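You operate a simulated robot arm through the tools that you are given. There is no shell and no other tool.

Carry out the task below with a simulated two-armed robot. There is one attempt and no reset: what you move stays moved.

JOB
Give the teal-collar vial 3 doses of dye and one of water.
Fine: load it in the blue cup of the turntable and step it under the drip tube; BLUE key, WATER key. Set down upright: what you pick out.

The check looks at the end state, three seconds after you hand in, the way a careful person would. Anything else that was tipped, shoved, dropped, spilled or broken makes it a failure.

ROBOT AND FRAMES
Two 7-joint arms with fingered hands on one trunk that stands fixed in place. Base frame: the origin is at the foot of the trunk, x ahead of it, y to its left, z up; the work surface is at about z = 0.85. Readings come in m, rad, newtons and seconds.
The left shoulder is at [0.03, 0.12, 1.063], the right one opposite. With the tool pointing down near the work surface each hand reaches from about 0.28 to 0.7 m from the base axis, measured 20 degrees to its own side. Payload 4 kg a hand.
Tool frame (each hand has its own): the origin (TCP) lies between the finger pads and is the grasp point; the fingertips stand 0.019 m ahead of it; z points along the fingers, y is the line along which they close. The gripper opens to 0.12 m; its body begins 0.053 m behind the TCP. The gripper is a hand of 3 fingers: y runs from the thumb to the fingers, the wrist lies at [0, 0, -0.219] in the tool frame, and closing takes about 1.5 s.
Orientation is told as [roll, pitch, yaw] about the base's x, y, z axes, in that order, counted from this pose: with the fingers straight down and closing along the base's y, the tool's x points along the base's -x, its y along +y and its z along -z.

CONTROLS
- The arms move only by the tool nudge_tool. It takes "left_targets", "right_targets" or both (then of equal length, played together; a hand with none holds still); each is a list of rows, each a list of 2 entries, a list of its own where there are three numbers: the shift along the tool's x, y, z in m, then the turn, a rotation vector about the tool's x, y, z in rad. In form: [[[dx, dy, dz], [wx, wy, wz]], ...]. A call has 1 to 20 rows; each row shifts and turns the commanded pose from where the row before left it, along the tool's axes as they then stand. "left_gripper" and "right_gripper" are, for a hand that has rows, the closure, from 0 (fully open) to 1 (shut), set as the call begins (left out, the last holds). Rows are played at 5 a second. More than 0.05 m and 0.15 rad between two rows, or a gripper value outside its range, and nothing of the call is played. Where a pose cannot be reached the arm comes as near as it can. A force on the tool above 40 N (or 10 N above the force at the start of the call, whichever is more), or a blocked arm, ends the call early, and 0.2 s more pass. The fingers move at their own pace (about 0.072 m/s each) and stop on an object; they squeeze with about 25 N. The grip force told is the motor's: it shows also when the fingers shut on nothing. Time passes only in rows, and 0.2 s behind the last, so rows that do not move let the fingers close. It gives the time, the measured TCP pose, the force on the tool (base axes), the opening and the grip force at its end, in the units of the frame above (readings bear some noise), with the torque about the TCP (base axes, N m) and any sound that the robot's microphone picked up.
- Cameras (640 x 400 px; columns grow to the right, rows downward): "scene" is now at [0.0636, -0.0121, 1.6206]; the picture's right is [-0.13, -0.99, 0.00], its down [-0.66, 0.09, -0.74] and it looks along [0.74, -0.10, -0.67] (base axes); focal length 350 px, centre (320, 200). "left" rides on the left gripper at [-0.066, -0.004, -0.079] in its tool frame; the picture's right is [0.05, -1.00, 0.00], its down [0.76, 0.04, -0.64] and it looks along [0.64, 0.03, 0.77] (tool axes); focal length 251 px, centre (320, 200). "right" rides on the right gripper at [0.066, -0.004, -0.079] in its tool frame; the picture's right is [0.05, 1.00, 0.00], its down [-0.76, 0.04, -0.64] and it looks along [-0.64, 0.04, 0.77] (tool axes); focal length 251 px, centre (320, 200). There is no depth. A picture from a camera that has moved, and an enlarged one, comes with that camera's place and axes in the base frame and with its lens.
- get_image(camera): a new picture of that camera. It takes no simulated time.
- slide_trunk(by): moves the trunk up (or, below 0, down) by that many m; the arms and the scene camera ride with it, the base frame stays. It gives what a move gives, with no picture.
- finger_targets(finger1, finger2, thumb_bend, hand): sets how far each is bent, from 0 (flat) to 100 (curled in); at 30 the hand is open as for a grip, at 70 the pads meet at the TCP. One left out holds its place. A second passes; each finger stops where it meets its share of the squeeze, and holds until it gets a number again. A gripper value or a shape takes the hand back. It gives what a move gives, with no picture; readings hold the bend of each and the force on the fingers (four entries, about 0 where the hand has none), thumb and palm.
- preshape(shape, hand): the hand has 3 fingers and takes this shape, open, in about a second: jaw (thumb against the fingers, like two jaws); tri (thumb and two fingers); tip (a fingertip pinch); poke (one finger out to press); point (the index stretched); flat (the hand flat); cup (the hand cupped); fist (a fist). The gripper value then closes the fingers along that shape, each until it touches; the sizes above hold for jaw. It gives what a move gives, with no picture.
- aim_head(pan, tilt): turns the head with the scene camera to pan (to the left, within 2.094 rad either way) and tilt (down, from -0.506 to 1.204), counted from straight ahead of the robot. It gives what a move gives.
- enlarge(camera, box): a new picture of the part [left, top, right, bottom] of that camera's present view, enlarged. It takes no simulated time.
- job_done(): hands the job in; it is judged then, once.

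Places have to be worked out from the pictures, the camera data and where the tool is seen. Open the grippers and draw the arms clear of the work before you hand the job in, unless the task says otherwise.

The tools are called after "Emit:" as a command line: name --argument value ..., lists and objects as JSON in quotes. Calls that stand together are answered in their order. nudge_tool: Moves the arms, as the interface text tells. Its arguments: {"type":"object","properties":{"left_targets":{"type":"array"},"left_gripper":{"type":"number"},"right_targets":{"type":"array"},"right_gripper":{"type":"number"}},"required":[]} The other tools are called the same way: slide_trunk (by) moves the trunk up or down; preshape (shape, hand) gives the hand a shape; finger_targets (finger1, finger2, thumb_bend, hand) moves the fingers one by one; aim_head (pan, tilt) turns the head that bears the scene camera; get_image (camera) takes a picture; enlarge (camera, box) takes an enlarged picture of a part of a camera's view; job_done () hands the job in.

At the start:

```text
clock: 0.0
left_tool_pos: [0.5145, 0.2233, 1.1963]
left_tcp_rot: [0.0, -0.001, 0.0]
left_force: [0.9, -1.1, -0.9]
left_ft_torque: [0.0, 0.01, -0.01]
left_opening: 0.1201
left_grasp_force: 0.1
left_shape: jaw
left_bend: [30.0, 30.0, 30.0]
left_finger forces: [0.0, 0.0, 0.1, 0.1, 0.0, 0.0]
right_tool_pos: [0.5515, -0.2555, 1.2421]
right_tcp_rot: [0.001, -0.002, 0.0]
right_force: [-0.3, 0.7, -0.3]
right_ft_torque: [0.02, -0.03, -0.01]
right_opening: 0.1199
right_grasp_force: 0.1
right_shape: jaw
right_bend: [30.0, 30.0, 30.0]
right_finger forces: [0.0, 0.0, 0.0, 0.0, 0.0, 0.0]
trunk travel left (down, up): [-0.275, 0.265]
head pan, tilt (commanded): [-0.129, 0.733]
```

scene: 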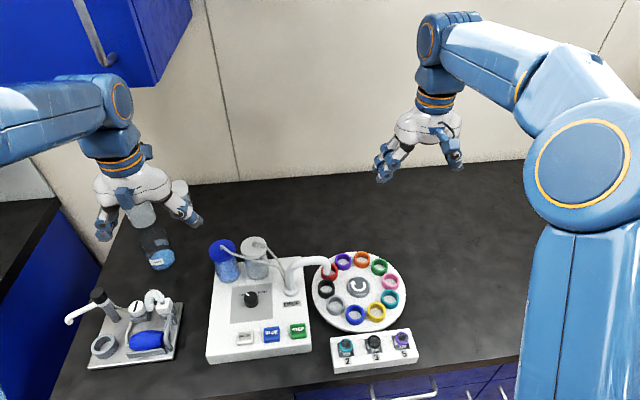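
right: 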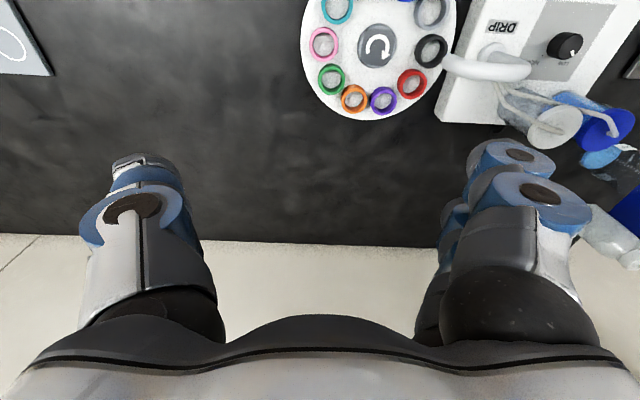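
left: 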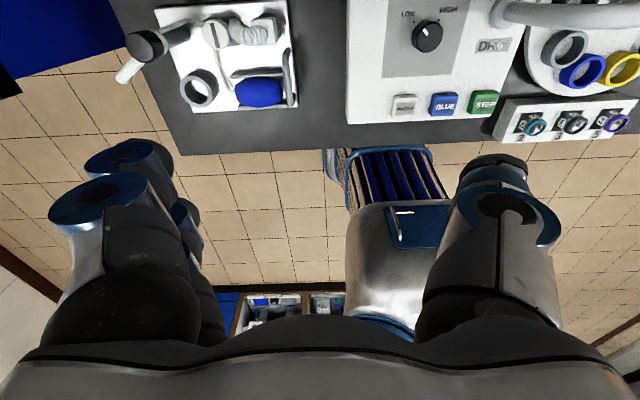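

I start by looking closer at the dispenser, turntable and vial rack in the scene picture.

Emit:
enlarge --camera "scene" --box '[190, 220, 430, 380]'

Emit:
enlarge --camera "scene" --box '[300, 240, 430, 380]'

Emit:
enlarge --camera "scene" --box '[200, 270, 320, 370]'

Emit:
enlarge --camera "left" --box '[340, 0, 640, 180]'

Emit:
enlarge --camera "scene" --box '[50, 200, 220, 390]'

```text
2.50 times, centred on (310, 300) of scene
camera zoom: at [0.0636, -0.0121, 1.6206], right [-0.13, -0.99, 0.0], down [-0.66, 0.09, -0.74], along [0.74, -0.1, -0.67], focal length 874 px, centre (345, -50)
```

zoom: 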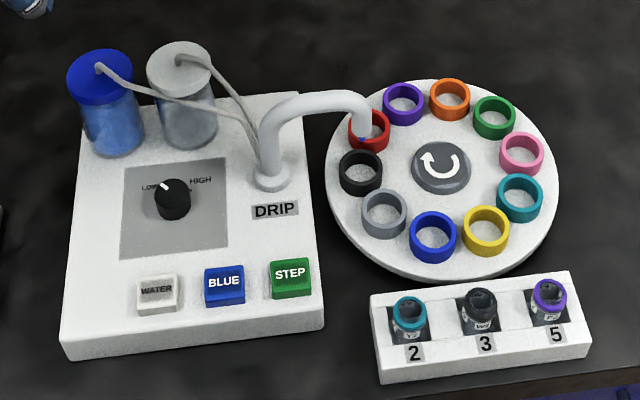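

```text
2.86 times, centred on (365, 310) of scene
camera zoom: at [0.0636, -0.0121, 1.6206], right [-0.13, -0.99, 0.0], down [-0.66, 0.09, -0.74], along [0.74, -0.1, -0.67], focal length 999 px, centre (191, -114)
```

zoom: 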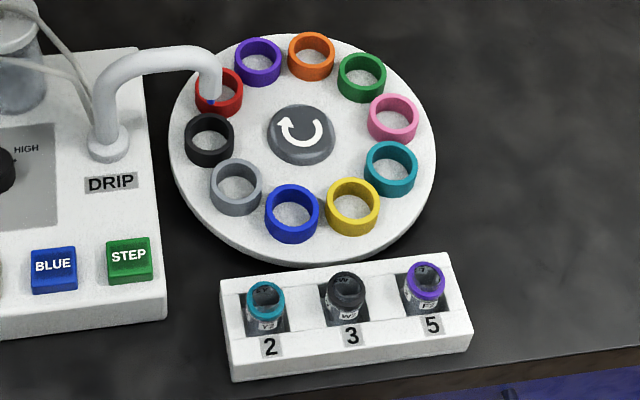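

```text
4.00 times, centred on (260, 320) of scene
camera zoom: at [0.0636, -0.0121, 1.6206], right [-0.13, -0.99, 0.0], down [-0.66, 0.09, -0.74], along [0.74, -0.1, -0.67], focal length 1398 px, centre (560, -280)
```

zoom: 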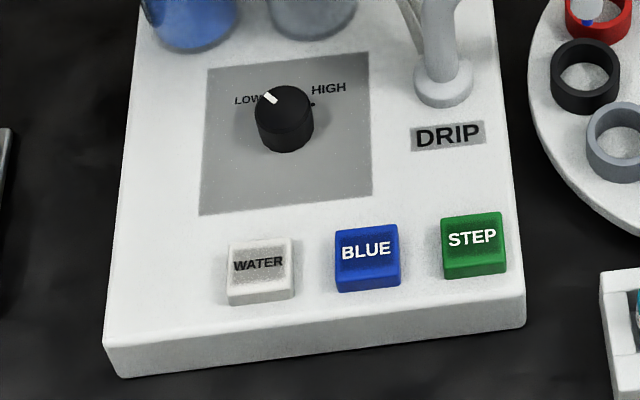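

```text
2.13 times, centred on (490, 90) of left
camera zoom: at [0.5805, 0.2201, 1.274], right [-0.05, -1.0, 0.0], down [-0.76, 0.04, 0.64], along [-0.64, 0.03, -0.77], focal length 536 px, centre (-43, 435)
```

zoom: 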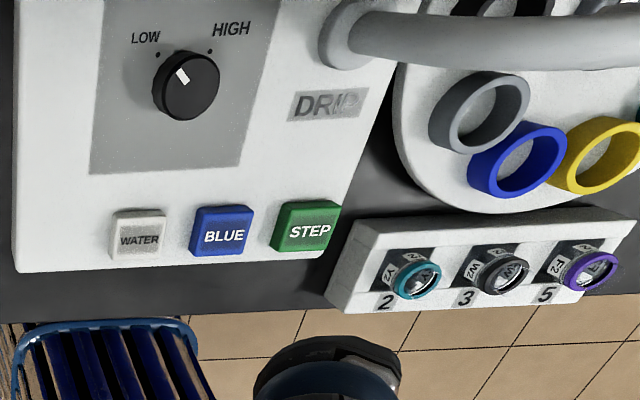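

```text
2.11 times, centred on (135, 295) of scene
camera zoom: at [0.0636, -0.0121, 1.6206], right [-0.13, -0.99, 0.0], down [-0.66, 0.09, -0.74], along [0.74, -0.1, -0.67], focal length 736 px, centre (710, 0)
```

zoom: 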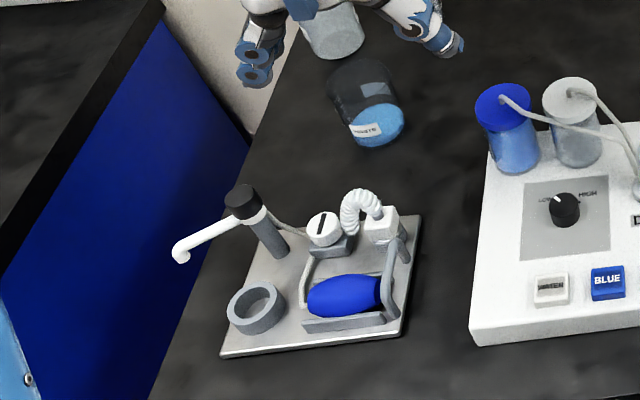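

The teal vial sits in rack slot 2, collar at about (0.397, -0.110, 0.898). The keys are near x = 0.444, z = 0.904, with STEP at y = -0.014, BLUE at 0.044 and WATER at 0.100. The blue cup is at about (0.477, -0.15), three steps before the drip. I bring the right hand above the rack and turn it 90°, so it closes across the rack row.

Emit:
nudge_tool --right_targets '[[[0.03, 0.02, 0.012], [0, 0, 0]], [[0.03, 0.02, 0.012], [0, 0, 0]], [[0.03, 0.02, 0.012], [0, 0, 0]], [[0.03, 0.02, 0.012], [0, 0, 0]], [[0.03, 0.02, 0.012], [0, 0, 0]], [[0, 0, 0], [0, 0, -0.1428]], [[0, 0, 0], [0, 0, -0.1428]], [[0, 0, 0], [0, 0, -0.1428]], [[0, 0, 0], [0, 0, -0.1428]], [[0, 0, 0], [0, 0, -0.1428]], [[0, 0, 0], [0, 0, -0.1428]], [[0, 0, 0], [0, 0, -0.1428]], [[0, 0, 0], [0, 0, -0.1428]], [[0, 0, 0], [0, 0, -0.1428]], [[0, 0, 0], [0, 0, -0.1428]], [[0, 0, 0], [0, 0, -0.1428]]]'

```text
clock: 3.4
left_tool_pos: [0.5147, 0.2223, 1.1964]
left_tcp_rot: [0.0, 0.0, 0.002]
left_force: [0.1, -0.2, -0.4]
left_ft_torque: [0.01, -0.02, 0.01]
left_opening: 0.1201
left_grasp_force: 0.1
left_shape: jaw
left_bend: [30.0, 30.0, 30.0]
left_finger forces: [0.0, 0.0, 0.0, 0.0, 0.0, 0.0]
right_tool_pos: [0.4002, -0.156, 1.1827]
right_tcp_rot: [-0.001, 0.0, 1.575]
right_force: [0.6, -0.4, 0.2]
right_ft_torque: [-0.02, -0.01, -0.03]
right_opening: 0.12
right_grasp_force: 0.0
right_shape: jaw
right_bend: [30.0, 30.0, 30.0]
right_finger forces: [0.0, 0.0, 0.0, 0.1, 0.0, 0.0]
trunk travel left (down, up): [-0.275, 0.265]
head pan, tilt (commanded): [-0.129, 0.733]
```

The right hand reached (0.400, -0.156, 1.183) with yaw 1.575 as commanded. I look through the right wrist camera and the scene camera to refine the places.

Emit:
get_image --camera "right"

Emit:
get_image --camera "scene"

Emit:
get_image --camera "left"

```text
taken
camera right: at [0.4072, -0.2228, 1.2623], right [-1.0, -0.06, 0.0], down [-0.04, 0.76, 0.64], along [-0.04, 0.64, -0.77], focal length 251 px, centre (320, 200)
```

right: 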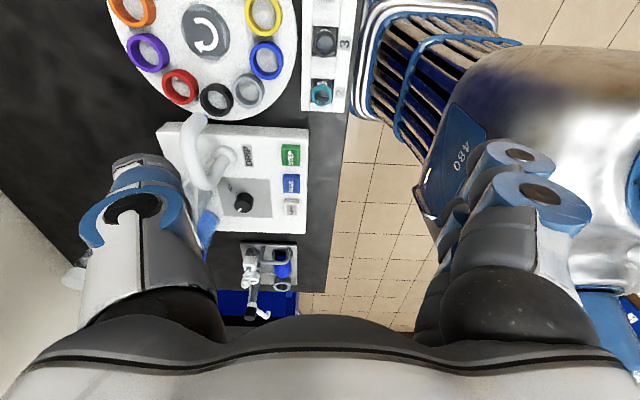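

```text
taken
camera scene: at [0.0636, -0.0121, 1.6206], right [-0.13, -0.99, 0.0], down [-0.66, 0.09, -0.74], along [0.74, -0.1, -0.67], focal length 350 px, centre (320, 200)
```

scene: 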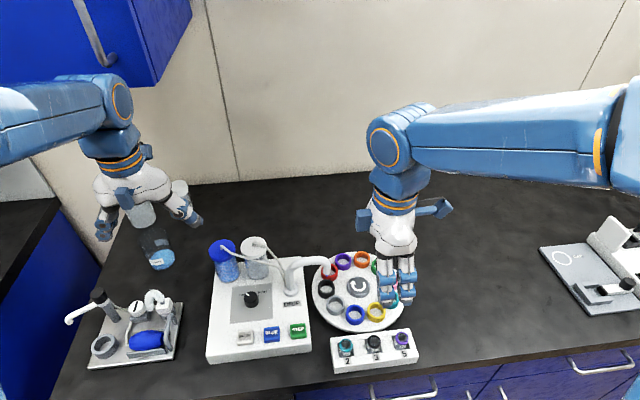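

```text
taken
camera left: at [0.5805, 0.2201, 1.274], right [-0.05, -1.0, 0.0], down [-0.76, 0.04, 0.64], along [-0.64, 0.03, -0.77], focal length 251 px, centre (320, 200)
```

left: 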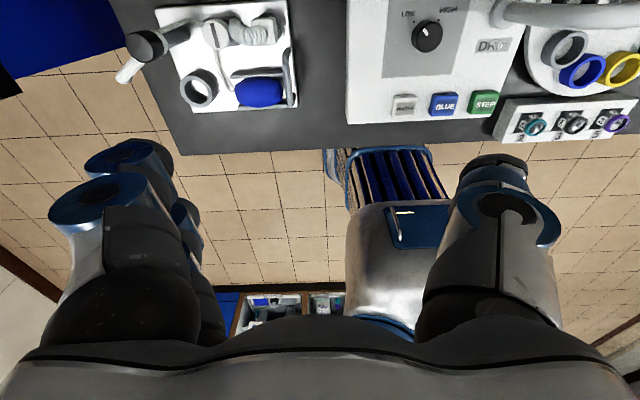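

I enlarge the rack and turntable in the right camera to refine the vial and cup positions.

Emit:
enlarge --camera "right" --box '[200, 0, 360, 110]'

Emit:
enlarge --camera "scene" --box '[325, 320, 425, 380]'

Emit:
enlarge --camera "left" --box '[480, 20, 640, 150]'

```text
3.64 times, centred on (280, 55) of right
camera zoom: at [0.4072, -0.2228, 1.2623], right [-1.0, -0.06, 0.0], down [-0.04, 0.76, 0.64], along [-0.04, 0.64, -0.77], focal length 914 px, centre (466, 727)
```

zoom: 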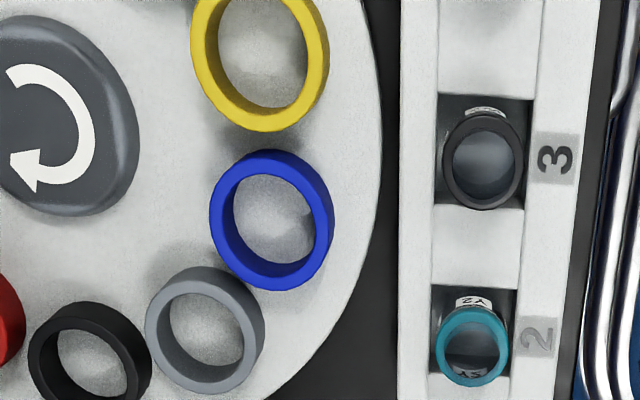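

```text
6.40 times, centred on (375, 350) of scene
camera zoom: at [0.0636, -0.0121, 1.6206], right [-0.13, -0.99, 0.0], down [-0.66, 0.09, -0.74], along [0.74, -0.1, -0.67], focal length 2237 px, centre (-32, -760)
```

zoom: 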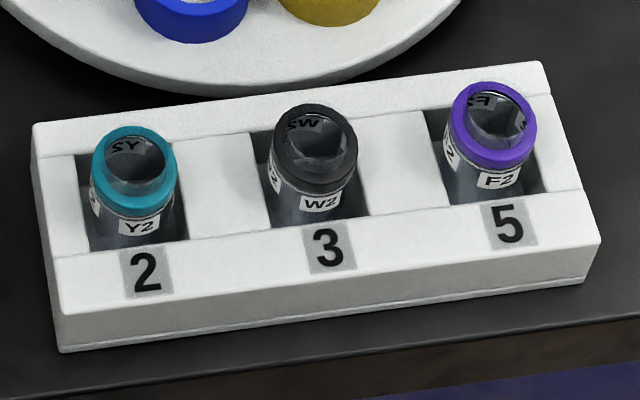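

```text
3.08 times, centred on (560, 85) of left
camera zoom: at [0.5805, 0.2201, 1.274], right [-0.05, -1.0, 0.0], down [-0.76, 0.04, 0.64], along [-0.64, 0.03, -0.77], focal length 774 px, centre (-418, 554)
```

zoom: 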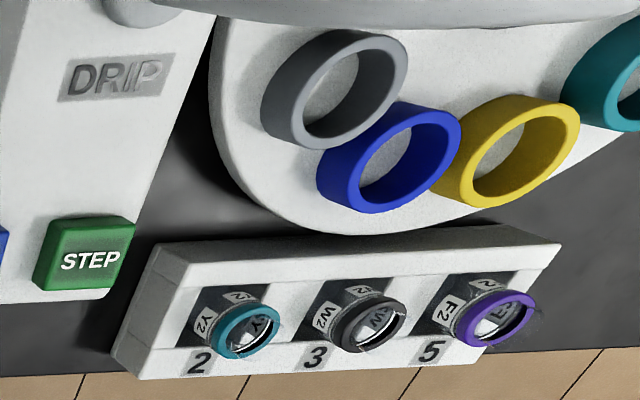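

The vial's collar top works out at about (0.397, -0.111, 0.905) and the blue cup centre at about (0.475, -0.147, 0.884). I lower the right hand over the vial to z ≈ 1.03 with the jaw half closed and check the alignment.

Emit:
nudge_tool --right_targets '[[[-0.009, 0.0006, 0.031], [0, 0, 0]], [[-0.009, 0.0006, 0.031], [0, 0, 0]], [[-0.009, 0.0006, 0.031], [0, 0, 0]], [[-0.009, 0.0006, 0.03], [0, 0, 0]], [[-0.009, 0.0006, 0.03], [0, 0, 0]], [[0, 0, 0], [0, 0, 0]]]' --right_gripper 0.5

Emit:
get_image --camera "right"

Emit:
enlarge --camera "scene" --box '[270, 220, 450, 390]'

Emit:
enlarge --camera "left" --box '[440, 0, 640, 150]'

```text
clock: 4.8
left_tool_pos: [0.5136, 0.2221, 1.1958]
left_tcp_rot: [0.0, 0.001, 0.002]
left_force: [0.2, 0.8, 0.3]
left_ft_torque: [-0.03, 0.0, -0.01]
left_opening: 0.1201
left_grasp_force: 0.1
left_shape: jaw
left_bend: [30.0, 30.0, 30.0]
left_finger forces: [0.1, 0.0, 0.0, 0.0, 0.0, 0.0]
right_tool_pos: [0.3965, -0.1116, 1.0274]
right_tcp_rot: [0.0, 0.001, 1.571]
right_force: [-0.2, 0.0, 0.7]
right_ft_torque: [-0.01, -0.01, -0.01]
right_opening: 0.0605
right_grasp_force: 0.0
right_shape: jaw
right_bend: [33.0, 33.0, 95.0]
right_finger forces: [0.0, 0.0, 0.0, 0.0, 0.1, 0.1]
trunk travel left (down, up): [-0.275, 0.265]
head pan, tilt (commanded): [-0.129, 0.733]
```

```text
taken
camera right: at [0.402, -0.1785, 1.1075], right [-1.0, -0.05, 0.0], down [-0.04, 0.76, 0.64], along [-0.04, 0.64, -0.77], focal length 251 px, centre (320, 200)
```

right: 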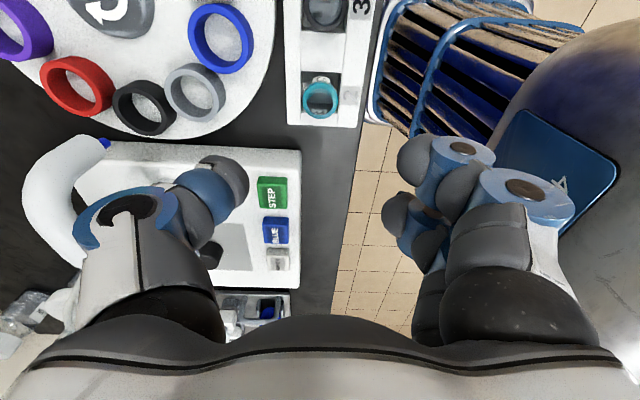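

```text
2.35 times, centred on (360, 305) of scene
camera zoom: at [0.063, -0.0123, 1.6206], right [-0.13, -0.99, 0.0], down [-0.66, 0.09, -0.74], along [0.74, -0.1, -0.67], focal length 822 px, centre (226, -47)
```

zoom: 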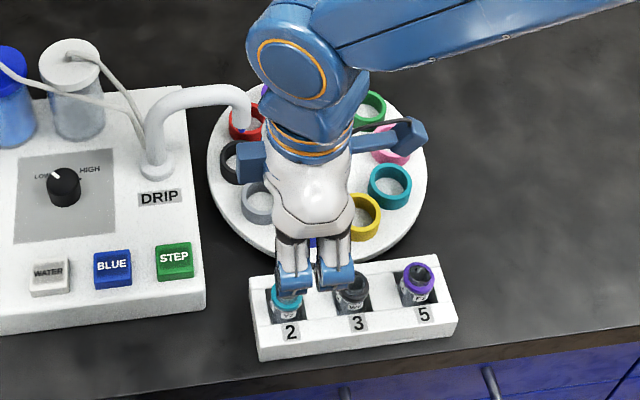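

```text
2.67 times, centred on (540, 75) of left
camera zoom: at [0.58, 0.2199, 1.2744], right [-0.05, -1.0, 0.0], down [-0.76, 0.04, 0.64], along [-0.64, 0.03, -0.77], focal length 670 px, centre (-267, 533)
```

zoom: 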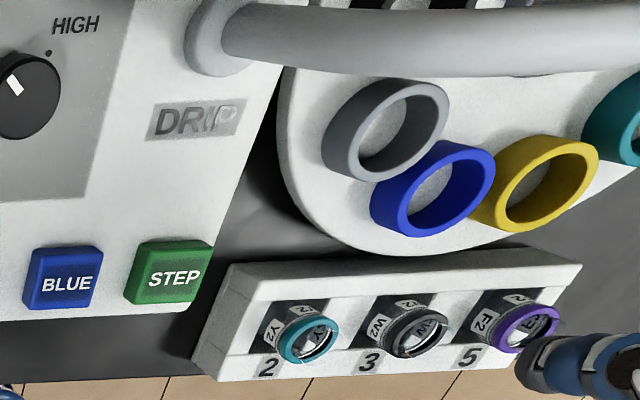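

Projecting the TCP onto the right picture shows the vial centred under the hand, with its collar at (321, 100) where a point about 0.12 m below the TCP should appear. I zoom on the cup and the vial for sizes before descending.

Emit:
enlarge --camera "right" --box '[170, 0, 270, 62]'

Emit:
enlarge --camera "right" --box '[280, 60, 370, 130]'

```text
6.40 times, centred on (220, 31) of right
camera zoom: at [0.402, -0.1785, 1.1075], right [-1.0, -0.05, 0.0], down [-0.04, 0.76, 0.64], along [-0.04, 0.64, -0.77], focal length 1609 px, centre (960, 1282)
```

zoom: 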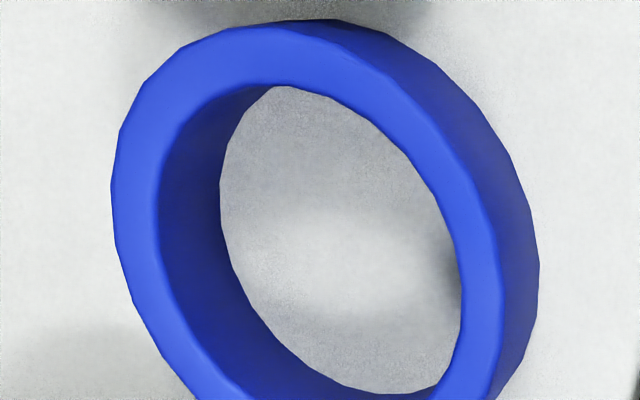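

```text
5.71 times, centred on (325, 95) of right
camera zoom: at [0.402, -0.1785, 1.1075], right [-1.0, -0.05, 0.0], down [-0.04, 0.76, 0.64], along [-0.04, 0.64, -0.77], focal length 1437 px, centre (291, 800)
```

zoom: 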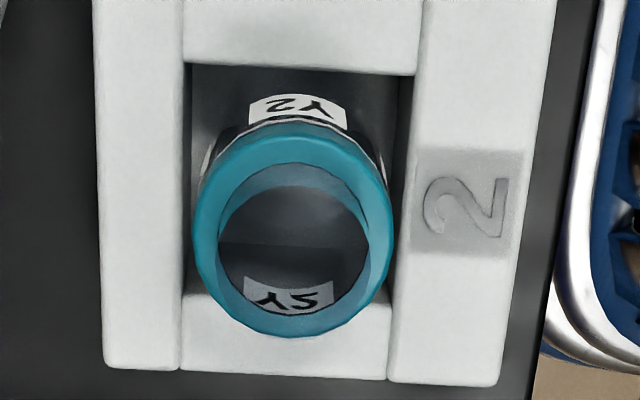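

The vial collar is about 0.028 m wide and the cup's inner diameter about 0.035 m, so it fits. I descend to TCP z ≈ 0.912 with the jaw half open and look before going lower.

Emit:
nudge_tool --right_targets '[[[-0.0002, 0, 0.03], [0, 0, 0]], [[-0.0002, 0, 0.03], [0, 0, 0]], [[-0.0002, 0, 0.03], [0, 0, 0]], [[-0.0002, 0, 0.0254], [0, 0, 0]], [[0, 0, 0], [0, 0, 0]]]'

Emit:
get_image --camera "right"

Emit:
enlarge --camera "scene" --box '[310, 290, 440, 380]'

Emit:
enlarge --camera "left" --box '[480, 20, 640, 150]'

```text
clock: 6.0
left_tool_pos: [0.5141, 0.2217, 1.1949]
left_tcp_rot: [-0.001, 0.0, -0.001]
left_force: [1.0, 0.0, 0.8]
left_ft_torque: [-0.04, 0.0, -0.01]
left_opening: 0.12
left_grasp_force: 0.1
left_shape: jaw
left_bend: [30.0, 30.0, 30.0]
left_finger forces: [0.0, 0.1, 0.0, 0.1, 0.0, 0.0]
right_tool_pos: [0.3986, -0.1106, 0.9133]
right_tcp_rot: [0.001, 0.0, 1.571]
right_force: [0.0, 0.9, -0.1]
right_ft_torque: [-0.03, -0.01, 0.01]
right_opening: 0.0604
right_grasp_force: 0.1
right_shape: jaw
right_bend: [33.0, 33.0, 95.0]
right_finger forces: [0.0, 0.0, 0.0, 0.0, 0.0, 0.1]
trunk travel left (down, up): [-0.275, 0.265]
head pan, tilt (commanded): [-0.129, 0.733]
```

```text
taken
camera right: at [0.4038, -0.1771, 0.9926], right [-1.0, -0.05, 0.0], down [-0.04, 0.76, 0.64], along [-0.04, 0.64, -0.77], focal length 251 px, centre (320, 200)
```

right: 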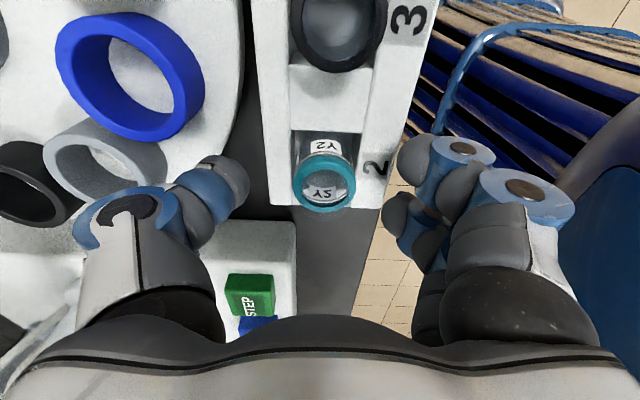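

```text
4.44 times, centred on (375, 335) of scene
camera zoom: at [0.0631, -0.0121, 1.6206], right [-0.13, -0.99, 0.0], down [-0.66, 0.09, -0.74], along [0.74, -0.1, -0.67], focal length 1554 px, centre (76, -400)
```

zoom: 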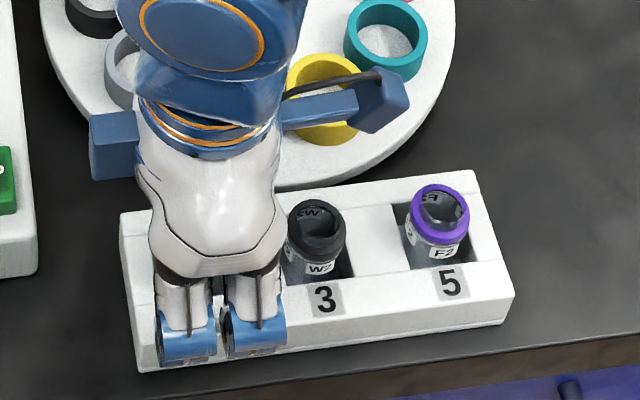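

```text
3.08 times, centred on (560, 85) of left
camera zoom: at [0.5801, 0.2201, 1.2743], right [-0.05, -1.0, 0.0], down [-0.76, 0.04, 0.64], along [-0.64, 0.03, -0.77], focal length 774 px, centre (-418, 554)
```

zoom: 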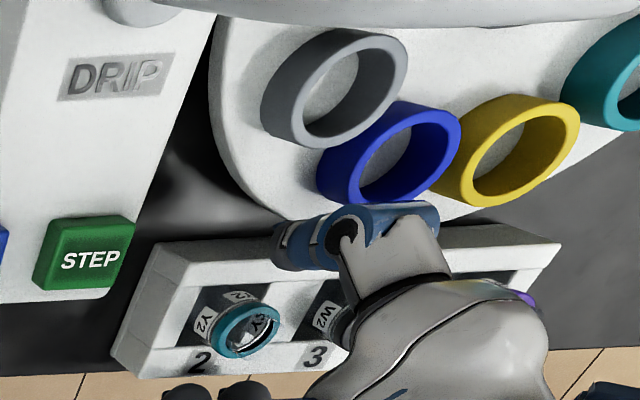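

The collar sits centred between thumb and fingers, about 0.010 m below the TCP. I lower by 0.009 m, so the tips stay just above the rack top, and then close on the vial.

Emit:
nudge_tool --right_targets '[[[0, 0, 0.005], [0, 0, 0]], [[0, 0, 0.004], [0, 0, 0]], [[0, 0, 0], [0, 0, 0]]]'

Emit:
nudge_tool --right_targets '[[[0, 0, 0], [0, 0, 0]], [[0, 0, 0], [0, 0, 0]], [[0, 0, 0], [0, 0, 0]], [[0, 0, 0], [0, 0, 0]], [[0, 0, 0], [0, 0, 0]], [[0, 0, 0], [0, 0, 0]]]' --right_gripper 0.95

Emit:
get_image --camera "right"

Emit:
enlarge --camera "left" --box '[480, 20, 640, 150]'

```text
clock: 6.8
left_tool_pos: [0.5142, 0.223, 1.1957]
left_tcp_rot: [0.0, 0.001, 0.001]
left_force: [-0.6, 0.4, -0.7]
left_ft_torque: [0.02, 0.05, -0.01]
left_opening: 0.12
left_grasp_force: 0.2
left_shape: jaw
left_bend: [30.0, 30.0, 30.0]
left_finger forces: [0.1, 0.0, 0.0, 0.0, 0.1, 0.0]
right_tool_pos: [0.3982, -0.1116, 0.9039]
right_tcp_rot: [-0.001, -0.001, 1.569]
right_force: [-0.6, 0.1, 0.4]
right_ft_torque: [0.0, 0.0, 0.01]
right_opening: 0.0604
right_grasp_force: 0.1
right_shape: jaw
right_bend: [33.0, 33.0, 95.0]
right_finger forces: [0.0, 0.1, 0.0, 0.0, 0.1, 0.0]
trunk travel left (down, up): [-0.275, 0.265]
head pan, tilt (commanded): [-0.129, 0.733]
```

```text
clock: 8.2
left_tool_pos: [0.5154, 0.2222, 1.1955]
left_tcp_rot: [0.0, 0.002, 0.003]
left_force: [-0.3, 0.2, -0.1]
left_ft_torque: [0.02, -0.05, 0.01]
left_opening: 0.1201
left_grasp_force: 0.1
left_shape: jaw
left_bend: [30.0, 30.0, 30.0]
left_finger forces: [0.1, 0.0, 0.0, 0.0, 0.0, 0.0]
right_tool_pos: [0.3987, -0.1096, 0.9048]
right_tcp_rot: [0.001, 0.001, 1.572]
right_force: [0.0, 2.2, 8.0]
right_ft_torque: [-0.13, 0.11, -0.05]
right_opening: 0.0197
right_grasp_force: 25.3
right_shape: jaw
right_bend: [47.0, 100.0, 94.0]
right_finger forces: [13.5, 1.9, 0.0, 0.0, 16.0, 0.0]
trunk travel left (down, up): [-0.275, 0.265]
head pan, tilt (commanded): [-0.129, 0.733]
```

```text
taken
camera right: at [0.4036, -0.1765, 0.9841], right [-1.0, -0.05, 0.0], down [-0.04, 0.76, 0.64], along [-0.03, 0.64, -0.77], focal length 251 px, centre (320, 200)
```

right: 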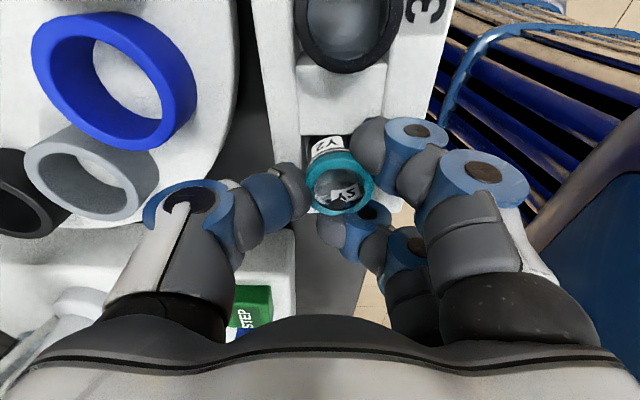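

```text
3.08 times, centred on (560, 85) of left
camera zoom: at [0.58, 0.2205, 1.2742], right [-0.05, -1.0, 0.0], down [-0.76, 0.04, 0.64], along [-0.64, 0.03, -0.77], focal length 774 px, centre (-418, 554)
```

zoom: 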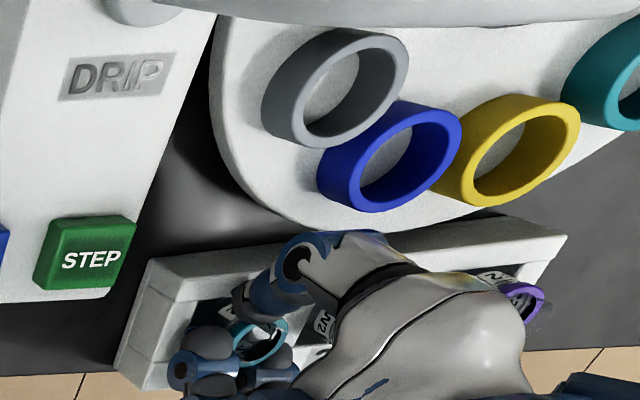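

Finger 2 slid past the vial (bend 100, 1.9 N) while finger 1 and the thumb pinch it off-centre, so this grip is poor. I open to half again and look at how the vial stands.

Emit:
nudge_tool --right_targets '[[[0, 0, 0], [0, 0, 0]], [[0, 0, 0], [0, 0, 0]], [[0, 0, 0], [0, 0, 0]], [[0, 0, 0], [0, 0, 0]], [[0, 0, 0], [0, 0, 0]], [[0, 0, 0], [0, 0, 0]]]' --right_gripper 0.5

Emit:
get_image --camera "right"

Emit:
enlarge --camera "left" --box '[480, 20, 640, 150]'

```text
clock: 9.6
left_tool_pos: [0.5141, 0.2227, 1.1953]
left_tcp_rot: [0.001, 0.0, 0.003]
left_force: [0.2, 0.8, -0.1]
left_ft_torque: [0.0, 0.0, 0.01]
left_opening: 0.1201
left_grasp_force: 0.1
left_shape: jaw
left_bend: [30.0, 30.0, 30.0]
left_finger forces: [0.1, 0.1, 0.0, 0.0, 0.0, 0.0]
right_tool_pos: [0.3979, -0.1104, 0.9029]
right_tcp_rot: [0.001, 0.001, 1.57]
right_force: [0.3, -0.2, 0.8]
right_ft_torque: [-0.01, 0.06, 0.02]
right_opening: 0.0592
right_grasp_force: 0.1
right_shape: jaw
right_bend: [34.0, 34.0, 95.0]
right_finger forces: [0.9, 0.9, 0.0, 0.0, 0.1, 0.0]
trunk travel left (down, up): [-0.275, 0.265]
head pan, tilt (commanded): [-0.129, 0.733]
```

```text
taken
camera right: at [0.4037, -0.177, 0.9837], right [-1.0, -0.05, 0.0], down [-0.04, 0.76, 0.64], along [-0.04, 0.64, -0.77], focal length 251 px, centre (320, 200)
```

right: 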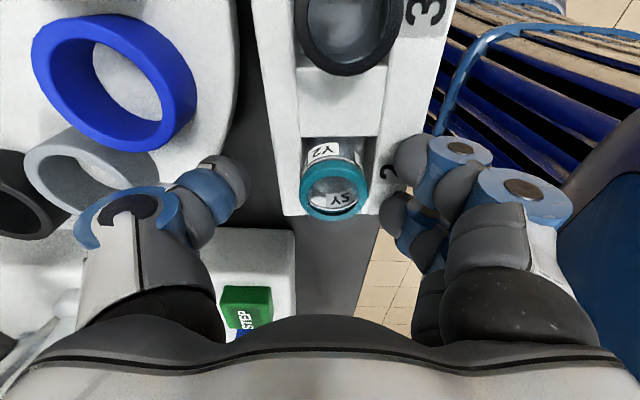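

```text
3.08 times, centred on (560, 85) of left
camera zoom: at [0.5804, 0.2201, 1.2741], right [-0.05, -1.0, 0.0], down [-0.76, 0.04, 0.64], along [-0.64, 0.03, -0.77], focal length 774 px, centre (-418, 554)
```

zoom: 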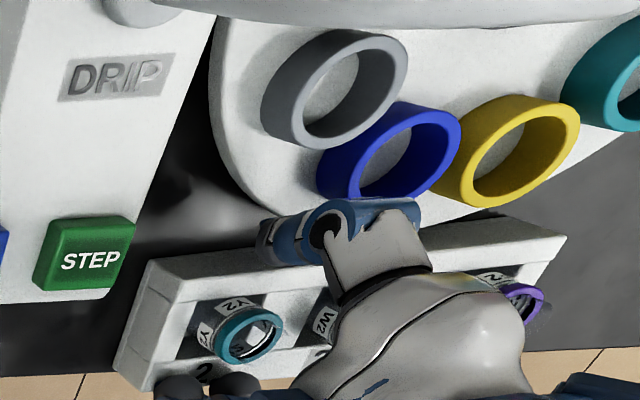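

The vial is still upright in its slot, shifted about 4 mm toward the robot. I raise the hand 0.12 m and try the "tri" shape to see how its fingers stand.

Emit:
nudge_tool --right_targets '[[[0, 0, -0.03], [0, 0, 0]], [[0, 0, -0.03], [0, 0, 0]], [[0, 0, -0.03], [0, 0, 0]], [[0, 0, -0.03], [0, 0, 0]]]'

Emit:
preshape --shape "tri" --hand "right"

Emit:
get_image --camera "right"

Emit:
enlarge --camera "scene" --box '[290, 220, 440, 370]'

```text
clock: 10.6
left_tool_pos: [0.5138, 0.2237, 1.1963]
left_tcp_rot: [0.0, 0.001, -0.002]
left_force: [-0.9, -0.2, -0.2]
left_ft_torque: [0.0, -0.03, 0.0]
left_opening: 0.1197
left_grasp_force: 0.0
left_shape: jaw
left_bend: [30.0, 30.0, 30.0]
left_finger forces: [0.0, 0.0, 0.1, 0.1, 0.1, 0.1]
right_tool_pos: [0.3972, -0.1107, 1.0262]
right_tcp_rot: [-0.001, 0.0, 1.571]
right_force: [-0.1, -0.3, 0.0]
right_ft_torque: [0.0, 0.02, 0.02]
right_opening: 0.0599
right_grasp_force: 0.1
right_shape: jaw
right_bend: [34.0, 34.0, 95.0]
right_finger forces: [0.0, 0.0, 0.1, 0.0, 0.1, 0.1]
trunk travel left (down, up): [-0.275, 0.265]
head pan, tilt (commanded): [-0.129, 0.733]
```

```text
clock: 11.5
left_tool_pos: [0.5147, 0.2226, 1.1957]
left_tcp_rot: [0.0, -0.001, -0.002]
left_force: [0.3, 0.3, -0.3]
left_ft_torque: [0.02, 0.01, 0.03]
left_opening: 0.1197
left_grasp_force: 0.1
left_shape: jaw
left_bend: [30.0, 30.0, 30.0]
left_finger forces: [0.0, 0.0, 0.0, 0.0, 0.0, 0.0]
right_tool_pos: [0.3974, -0.1096, 1.0254]
right_tcp_rot: [0.0, 0.0, 1.572]
right_force: [-0.6, 0.2, -0.1]
right_ft_torque: [0.01, 0.0, -0.01]
right_opening: 0.1202
right_grasp_force: 0.0
right_shape: tri
right_bend: [30.0, 30.0, 30.0]
right_finger forces: [0.0, 0.0, 0.1, 0.1, 0.0, 0.1]
trunk travel left (down, up): [-0.275, 0.265]
head pan, tilt (commanded): [-0.129, 0.733]
```

```text
taken
camera right: at [0.4033, -0.1771, 1.105], right [-1.0, -0.05, 0.0], down [-0.04, 0.76, 0.64], along [-0.04, 0.64, -0.77], focal length 251 px, centre (320, 200)
```

right: 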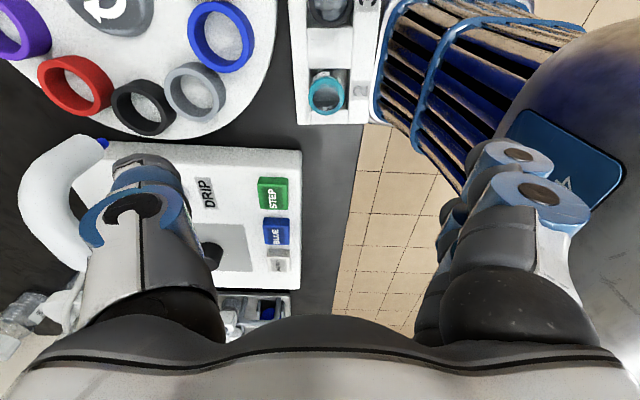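

```text
2.67 times, centred on (365, 295) of scene
camera zoom: at [0.0634, -0.0121, 1.6206], right [-0.13, -0.99, 0.0], down [-0.66, 0.09, -0.74], along [0.74, -0.1, -0.67], focal length 932 px, centre (200, -53)
```

zoom: 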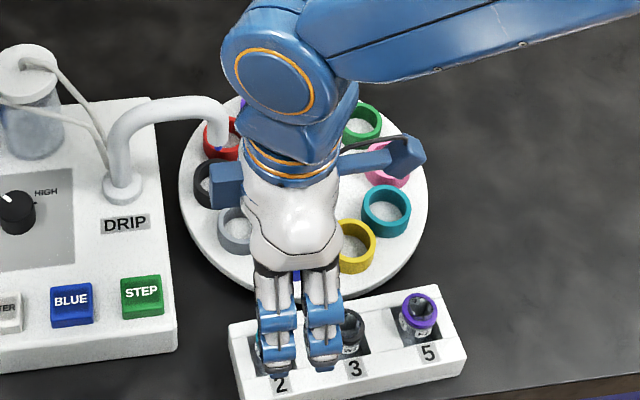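

Open, "tri" looks the same as jaw. I close it in the air to 0.75 to see how the fingers converge.

Emit:
nudge_tool --right_targets '[[[0, 0, 0], [0, 0, 0]], [[0, 0, 0], [0, 0, 0]], [[0, 0, 0], [0, 0, 0]], [[0, 0, 0], [0, 0, 0]], [[0, 0, 0], [0, 0, 0]], [[0, 0, 0], [0, 0, 0]]]' --right_gripper 0.75

Emit:
get_image --camera "right"

Emit:
enlarge --camera "scene" --box '[290, 220, 440, 370]'

Emit:
enlarge --camera "left" --box '[480, 20, 640, 150]'

```text
clock: 12.9
left_tool_pos: [0.5143, 0.2222, 1.1951]
left_tcp_rot: [0.0, 0.0, 0.0]
left_force: [-0.6, -0.3, 0.5]
left_ft_torque: [0.01, 0.02, -0.01]
left_opening: 0.12
left_grasp_force: 0.0
left_shape: jaw
left_bend: [30.0, 30.0, 30.0]
left_finger forces: [0.0, 0.0, 0.0, 0.0, 0.1, 0.0]
right_tool_pos: [0.397, -0.11, 1.0252]
right_tcp_rot: [-0.001, 0.0, 1.57]
right_force: [0.1, -0.9, -0.4]
right_ft_torque: [-0.04, -0.01, -0.01]
right_opening: 0.0302
right_grasp_force: 0.0
right_shape: tri
right_bend: [44.0, 44.0, 92.0]
right_finger forces: [0.1, 0.0, 0.0, 0.1, 0.0, 0.1]
trunk travel left (down, up): [-0.275, 0.265]
head pan, tilt (commanded): [-0.129, 0.733]
```

```text
taken
camera right: at [0.4034, -0.1771, 1.1051], right [-1.0, -0.05, 0.0], down [-0.04, 0.76, 0.64], along [-0.04, 0.64, -0.77], focal length 251 px, centre (320, 200)
```

right: 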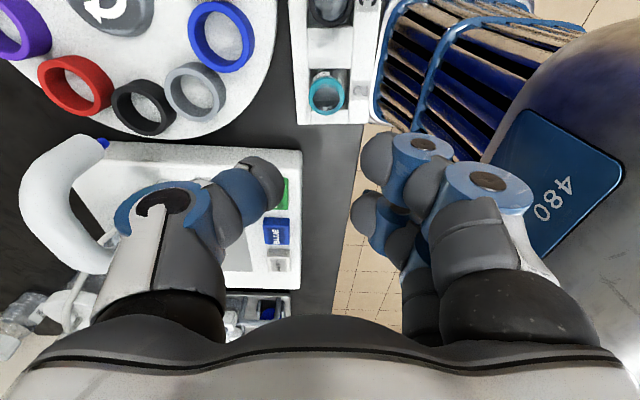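

```text
2.67 times, centred on (365, 295) of scene
camera zoom: at [0.0636, -0.0121, 1.6206], right [-0.13, -0.99, 0.0], down [-0.66, 0.09, -0.74], along [0.74, -0.1, -0.67], focal length 932 px, centre (200, -53)
```

zoom: 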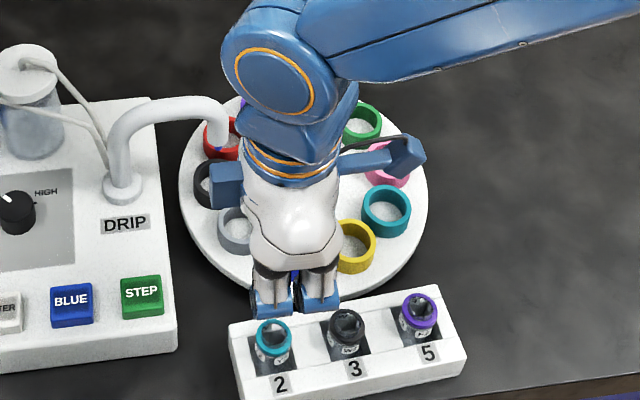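

```text
3.08 times, centred on (560, 85) of left
camera zoom: at [0.5805, 0.2201, 1.2741], right [-0.05, -1.0, 0.0], down [-0.76, 0.04, 0.64], along [-0.64, 0.03, -0.77], focal length 774 px, centre (-418, 554)
```

zoom: 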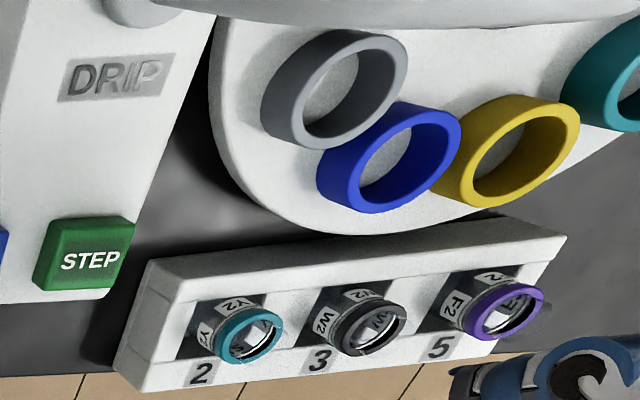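

I notice the rack may have shifted slightly during that grip, so I check it against the first view. I also try the "tip" shape in the air.

Emit:
preshape --shape "tip" --hand "right"

Emit:
nudge_tool --right_targets '[[[0, 0, 0], [0, 0, 0]], [[0, 0, 0], [0, 0, 0]], [[0, 0, 0], [0, 0, 0]], [[0, 0, 0], [0, 0, 0]], [[0, 0, 0], [0, 0, 0]], [[0, 0, 0], [0, 0, 0]]]' --right_gripper 0.75

Emit:
get_image --camera "right"

Emit:
enlarge --camera "scene" --box '[325, 320, 425, 380]'

Emit:
enlarge --camera "scene" --box '[290, 220, 440, 370]'

```text
clock: 13.8
left_tool_pos: [0.5125, 0.2221, 1.195]
left_tcp_rot: [-0.001, 0.001, 0.0]
left_force: [0.2, 0.6, 0.1]
left_ft_torque: [0.02, -0.01, -0.01]
left_opening: 0.12
left_grasp_force: 0.1
left_shape: jaw
left_bend: [30.0, 30.0, 30.0]
left_finger forces: [0.0, 0.0, 0.0, 0.0, 0.0, 0.0]
right_tool_pos: [0.3968, -0.1106, 1.0245]
right_tcp_rot: [0.0, -0.001, 1.571]
right_force: [0.7, 0.5, 0.1]
right_ft_torque: [0.01, 0.01, -0.01]
right_opening: 0.1199
right_grasp_force: 0.1
right_shape: tip
right_bend: [30.0, 30.0, 30.0]
right_finger forces: [0.0, 0.0, 0.1, 0.1, 0.1, 0.0]
trunk travel left (down, up): [-0.275, 0.265]
head pan, tilt (commanded): [-0.129, 0.733]
```

```text
clock: 15.2
left_tool_pos: [0.5137, 0.2232, 1.1956]
left_tcp_rot: [-0.001, 0.0, 0.002]
left_force: [0.0, 0.0, 0.5]
left_ft_torque: [-0.01, 0.01, 0.0]
left_opening: 0.1199
left_grasp_force: 0.1
left_shape: jaw
left_bend: [30.0, 30.0, 30.0]
left_finger forces: [0.0, 0.0, 0.1, 0.0, 0.1, 0.1]
right_tool_pos: [0.3978, -0.1101, 1.0259]
right_tcp_rot: [0.002, 0.001, 1.571]
right_force: [0.1, 0.1, -0.4]
right_ft_torque: [-0.02, -0.02, 0.02]
right_opening: 0.0304
right_grasp_force: 0.1
right_shape: tip
right_bend: [44.0, 44.0, 92.0]
right_finger forces: [0.0, 0.0, 0.0, 0.1, 0.1, 0.0]
trunk travel left (down, up): [-0.275, 0.265]
head pan, tilt (commanded): [-0.129, 0.733]
```

```text
taken
camera right: at [0.4034, -0.1771, 1.1051], right [-1.0, -0.05, 0.0], down [-0.04, 0.76, 0.64], along [-0.04, 0.64, -0.77], focal length 251 px, centre (320, 200)
```

right: 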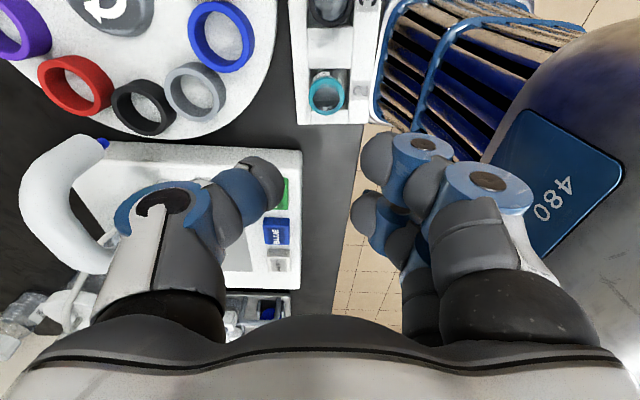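

```text
6.40 times, centred on (375, 350) of scene
camera zoom: at [0.0636, -0.0121, 1.6206], right [-0.13, -0.99, 0.0], down [-0.66, 0.09, -0.74], along [0.74, -0.1, -0.67], focal length 2237 px, centre (-32, -760)
```

zoom: 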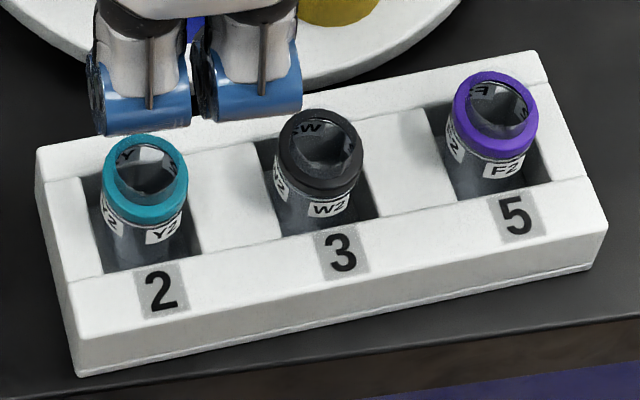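

```text
2.67 times, centred on (365, 295) of scene
camera zoom: at [0.0636, -0.0121, 1.6206], right [-0.13, -0.99, 0.0], down [-0.66, 0.09, -0.74], along [0.74, -0.1, -0.67], focal length 932 px, centre (200, -53)
```

zoom: 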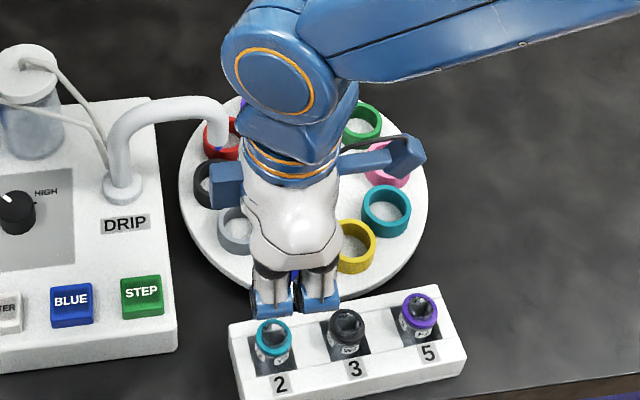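

"Tip" closes the same way as jaw. The rack's left end has been drawn about 1 cm toward the robot. The two force-driven fingers are unstable around a small round vial, so I test individual finger control in the air instead, with the fingers held at a fixed bend and the thumb doing the closing.

Emit:
preshape --shape "jaw" --hand "right"

Emit:
finger_targets --hand "right" --finger1 60 --finger2 60 --thumb_bend 45

Emit:
get_image --camera "right"

Emit:
enlarge --camera "scene" --box '[290, 220, 440, 370]'

```text
clock: 16.1
left_tool_pos: [0.5149, 0.223, 1.1955]
left_tcp_rot: [0.001, 0.0, 0.0]
left_force: [-0.7, 0.2, 0.3]
left_ft_torque: [-0.02, 0.02, -0.02]
left_opening: 0.12
left_grasp_force: 0.1
left_shape: jaw
left_bend: [30.0, 30.0, 30.0]
left_finger forces: [0.1, 0.0, 0.0, 0.0, 0.0, 0.1]
right_tool_pos: [0.3978, -0.1104, 1.0258]
right_tcp_rot: [0.0, 0.0, 1.569]
right_force: [-0.4, 0.3, 0.1]
right_ft_torque: [-0.01, -0.01, 0.0]
right_opening: 0.1198
right_grasp_force: 0.1
right_shape: jaw
right_bend: [30.0, 30.0, 30.0]
right_finger forces: [0.0, 0.0, 0.0, 0.0, 0.0, 0.0]
trunk travel left (down, up): [-0.275, 0.265]
head pan, tilt (commanded): [-0.129, 0.733]
```

```text
clock: 17.1
left_tool_pos: [0.5142, 0.2228, 1.1949]
left_tcp_rot: [0.001, 0.002, 0.001]
left_force: [-0.8, -0.1, 0.6]
left_ft_torque: [0.03, 0.01, -0.02]
left_opening: 0.1198
left_grasp_force: 0.1
left_shape: jaw
left_bend: [30.0, 30.0, 30.0]
left_finger forces: [0.0, 0.0, 0.0, 0.0, 0.0, 0.0]
right_tool_pos: [0.3971, -0.1102, 1.0247]
right_tcp_rot: [0.001, -0.001, 1.57]
right_force: [-0.2, 0.3, 0.0]
right_ft_torque: [0.0, 0.0, -0.03]
right_opening: 0.061
right_grasp_force: 0.0
right_shape: fingers
right_bend: [60.0, 60.0, 45.0]
right_finger forces: [0.0, 0.1, 0.0, 0.0, 0.1, 0.1]
trunk travel left (down, up): [-0.275, 0.265]
head pan, tilt (commanded): [-0.129, 0.733]
```

```text
taken
camera right: at [0.4034, -0.1771, 1.1051], right [-1.0, -0.05, 0.0], down [-0.04, 0.76, 0.64], along [-0.04, 0.64, -0.77], focal length 251 px, centre (320, 200)
```

right: 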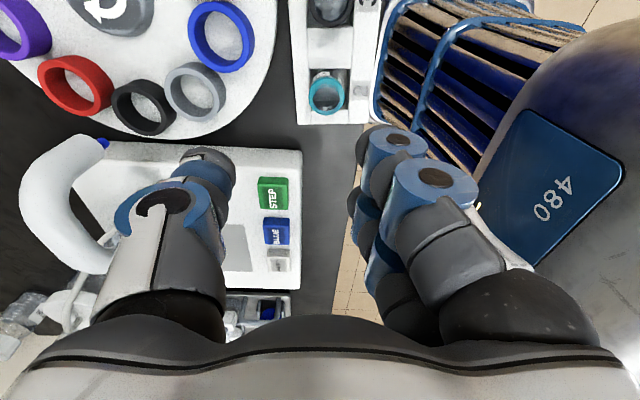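

```text
2.67 times, centred on (365, 295) of scene
camera zoom: at [0.0636, -0.0121, 1.6206], right [-0.13, -0.99, 0.0], down [-0.66, 0.09, -0.74], along [0.74, -0.1, -0.67], focal length 932 px, centre (200, -53)
```

zoom: 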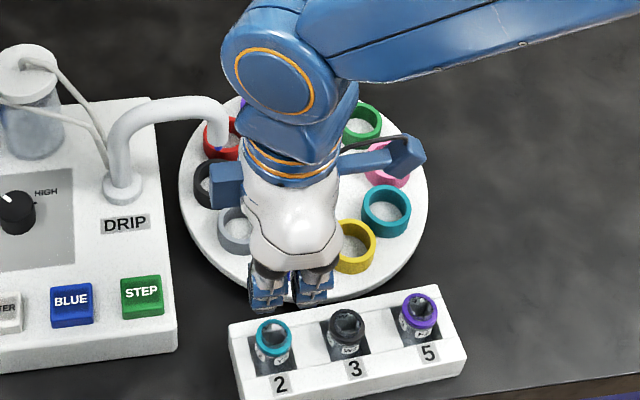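

With finger targets the fingers stay straight and parallel, which should hold a vial upright better. I zoom in to measure the vial's present place.

Emit:
enlarge --camera "right" --box '[280, 50, 380, 130]'

Emit:
enlarge --camera "scene" --box '[325, 320, 425, 380]'

```text
5.00 times, centred on (330, 90) of right
camera zoom: at [0.4034, -0.1771, 1.1051], right [-1.0, -0.05, 0.0], down [-0.04, 0.76, 0.64], along [-0.04, 0.64, -0.77], focal length 1257 px, centre (270, 750)
```

zoom: 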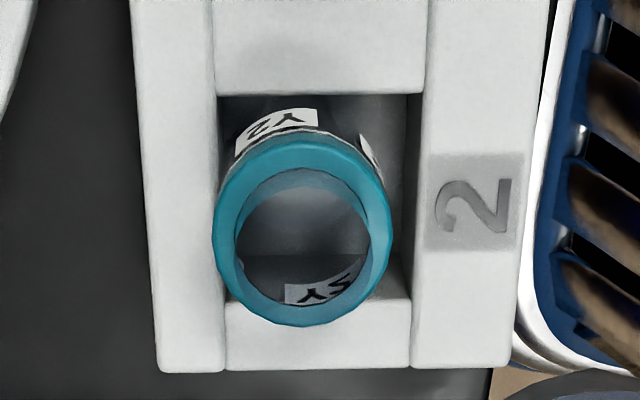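

```text
6.40 times, centred on (375, 350) of scene
camera zoom: at [0.0636, -0.0121, 1.6206], right [-0.13, -0.99, 0.0], down [-0.66, 0.09, -0.74], along [0.74, -0.1, -0.67], focal length 2237 px, centre (-32, -760)
```

zoom: 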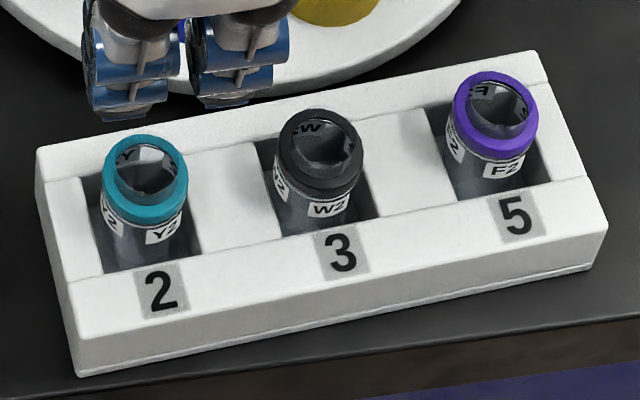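

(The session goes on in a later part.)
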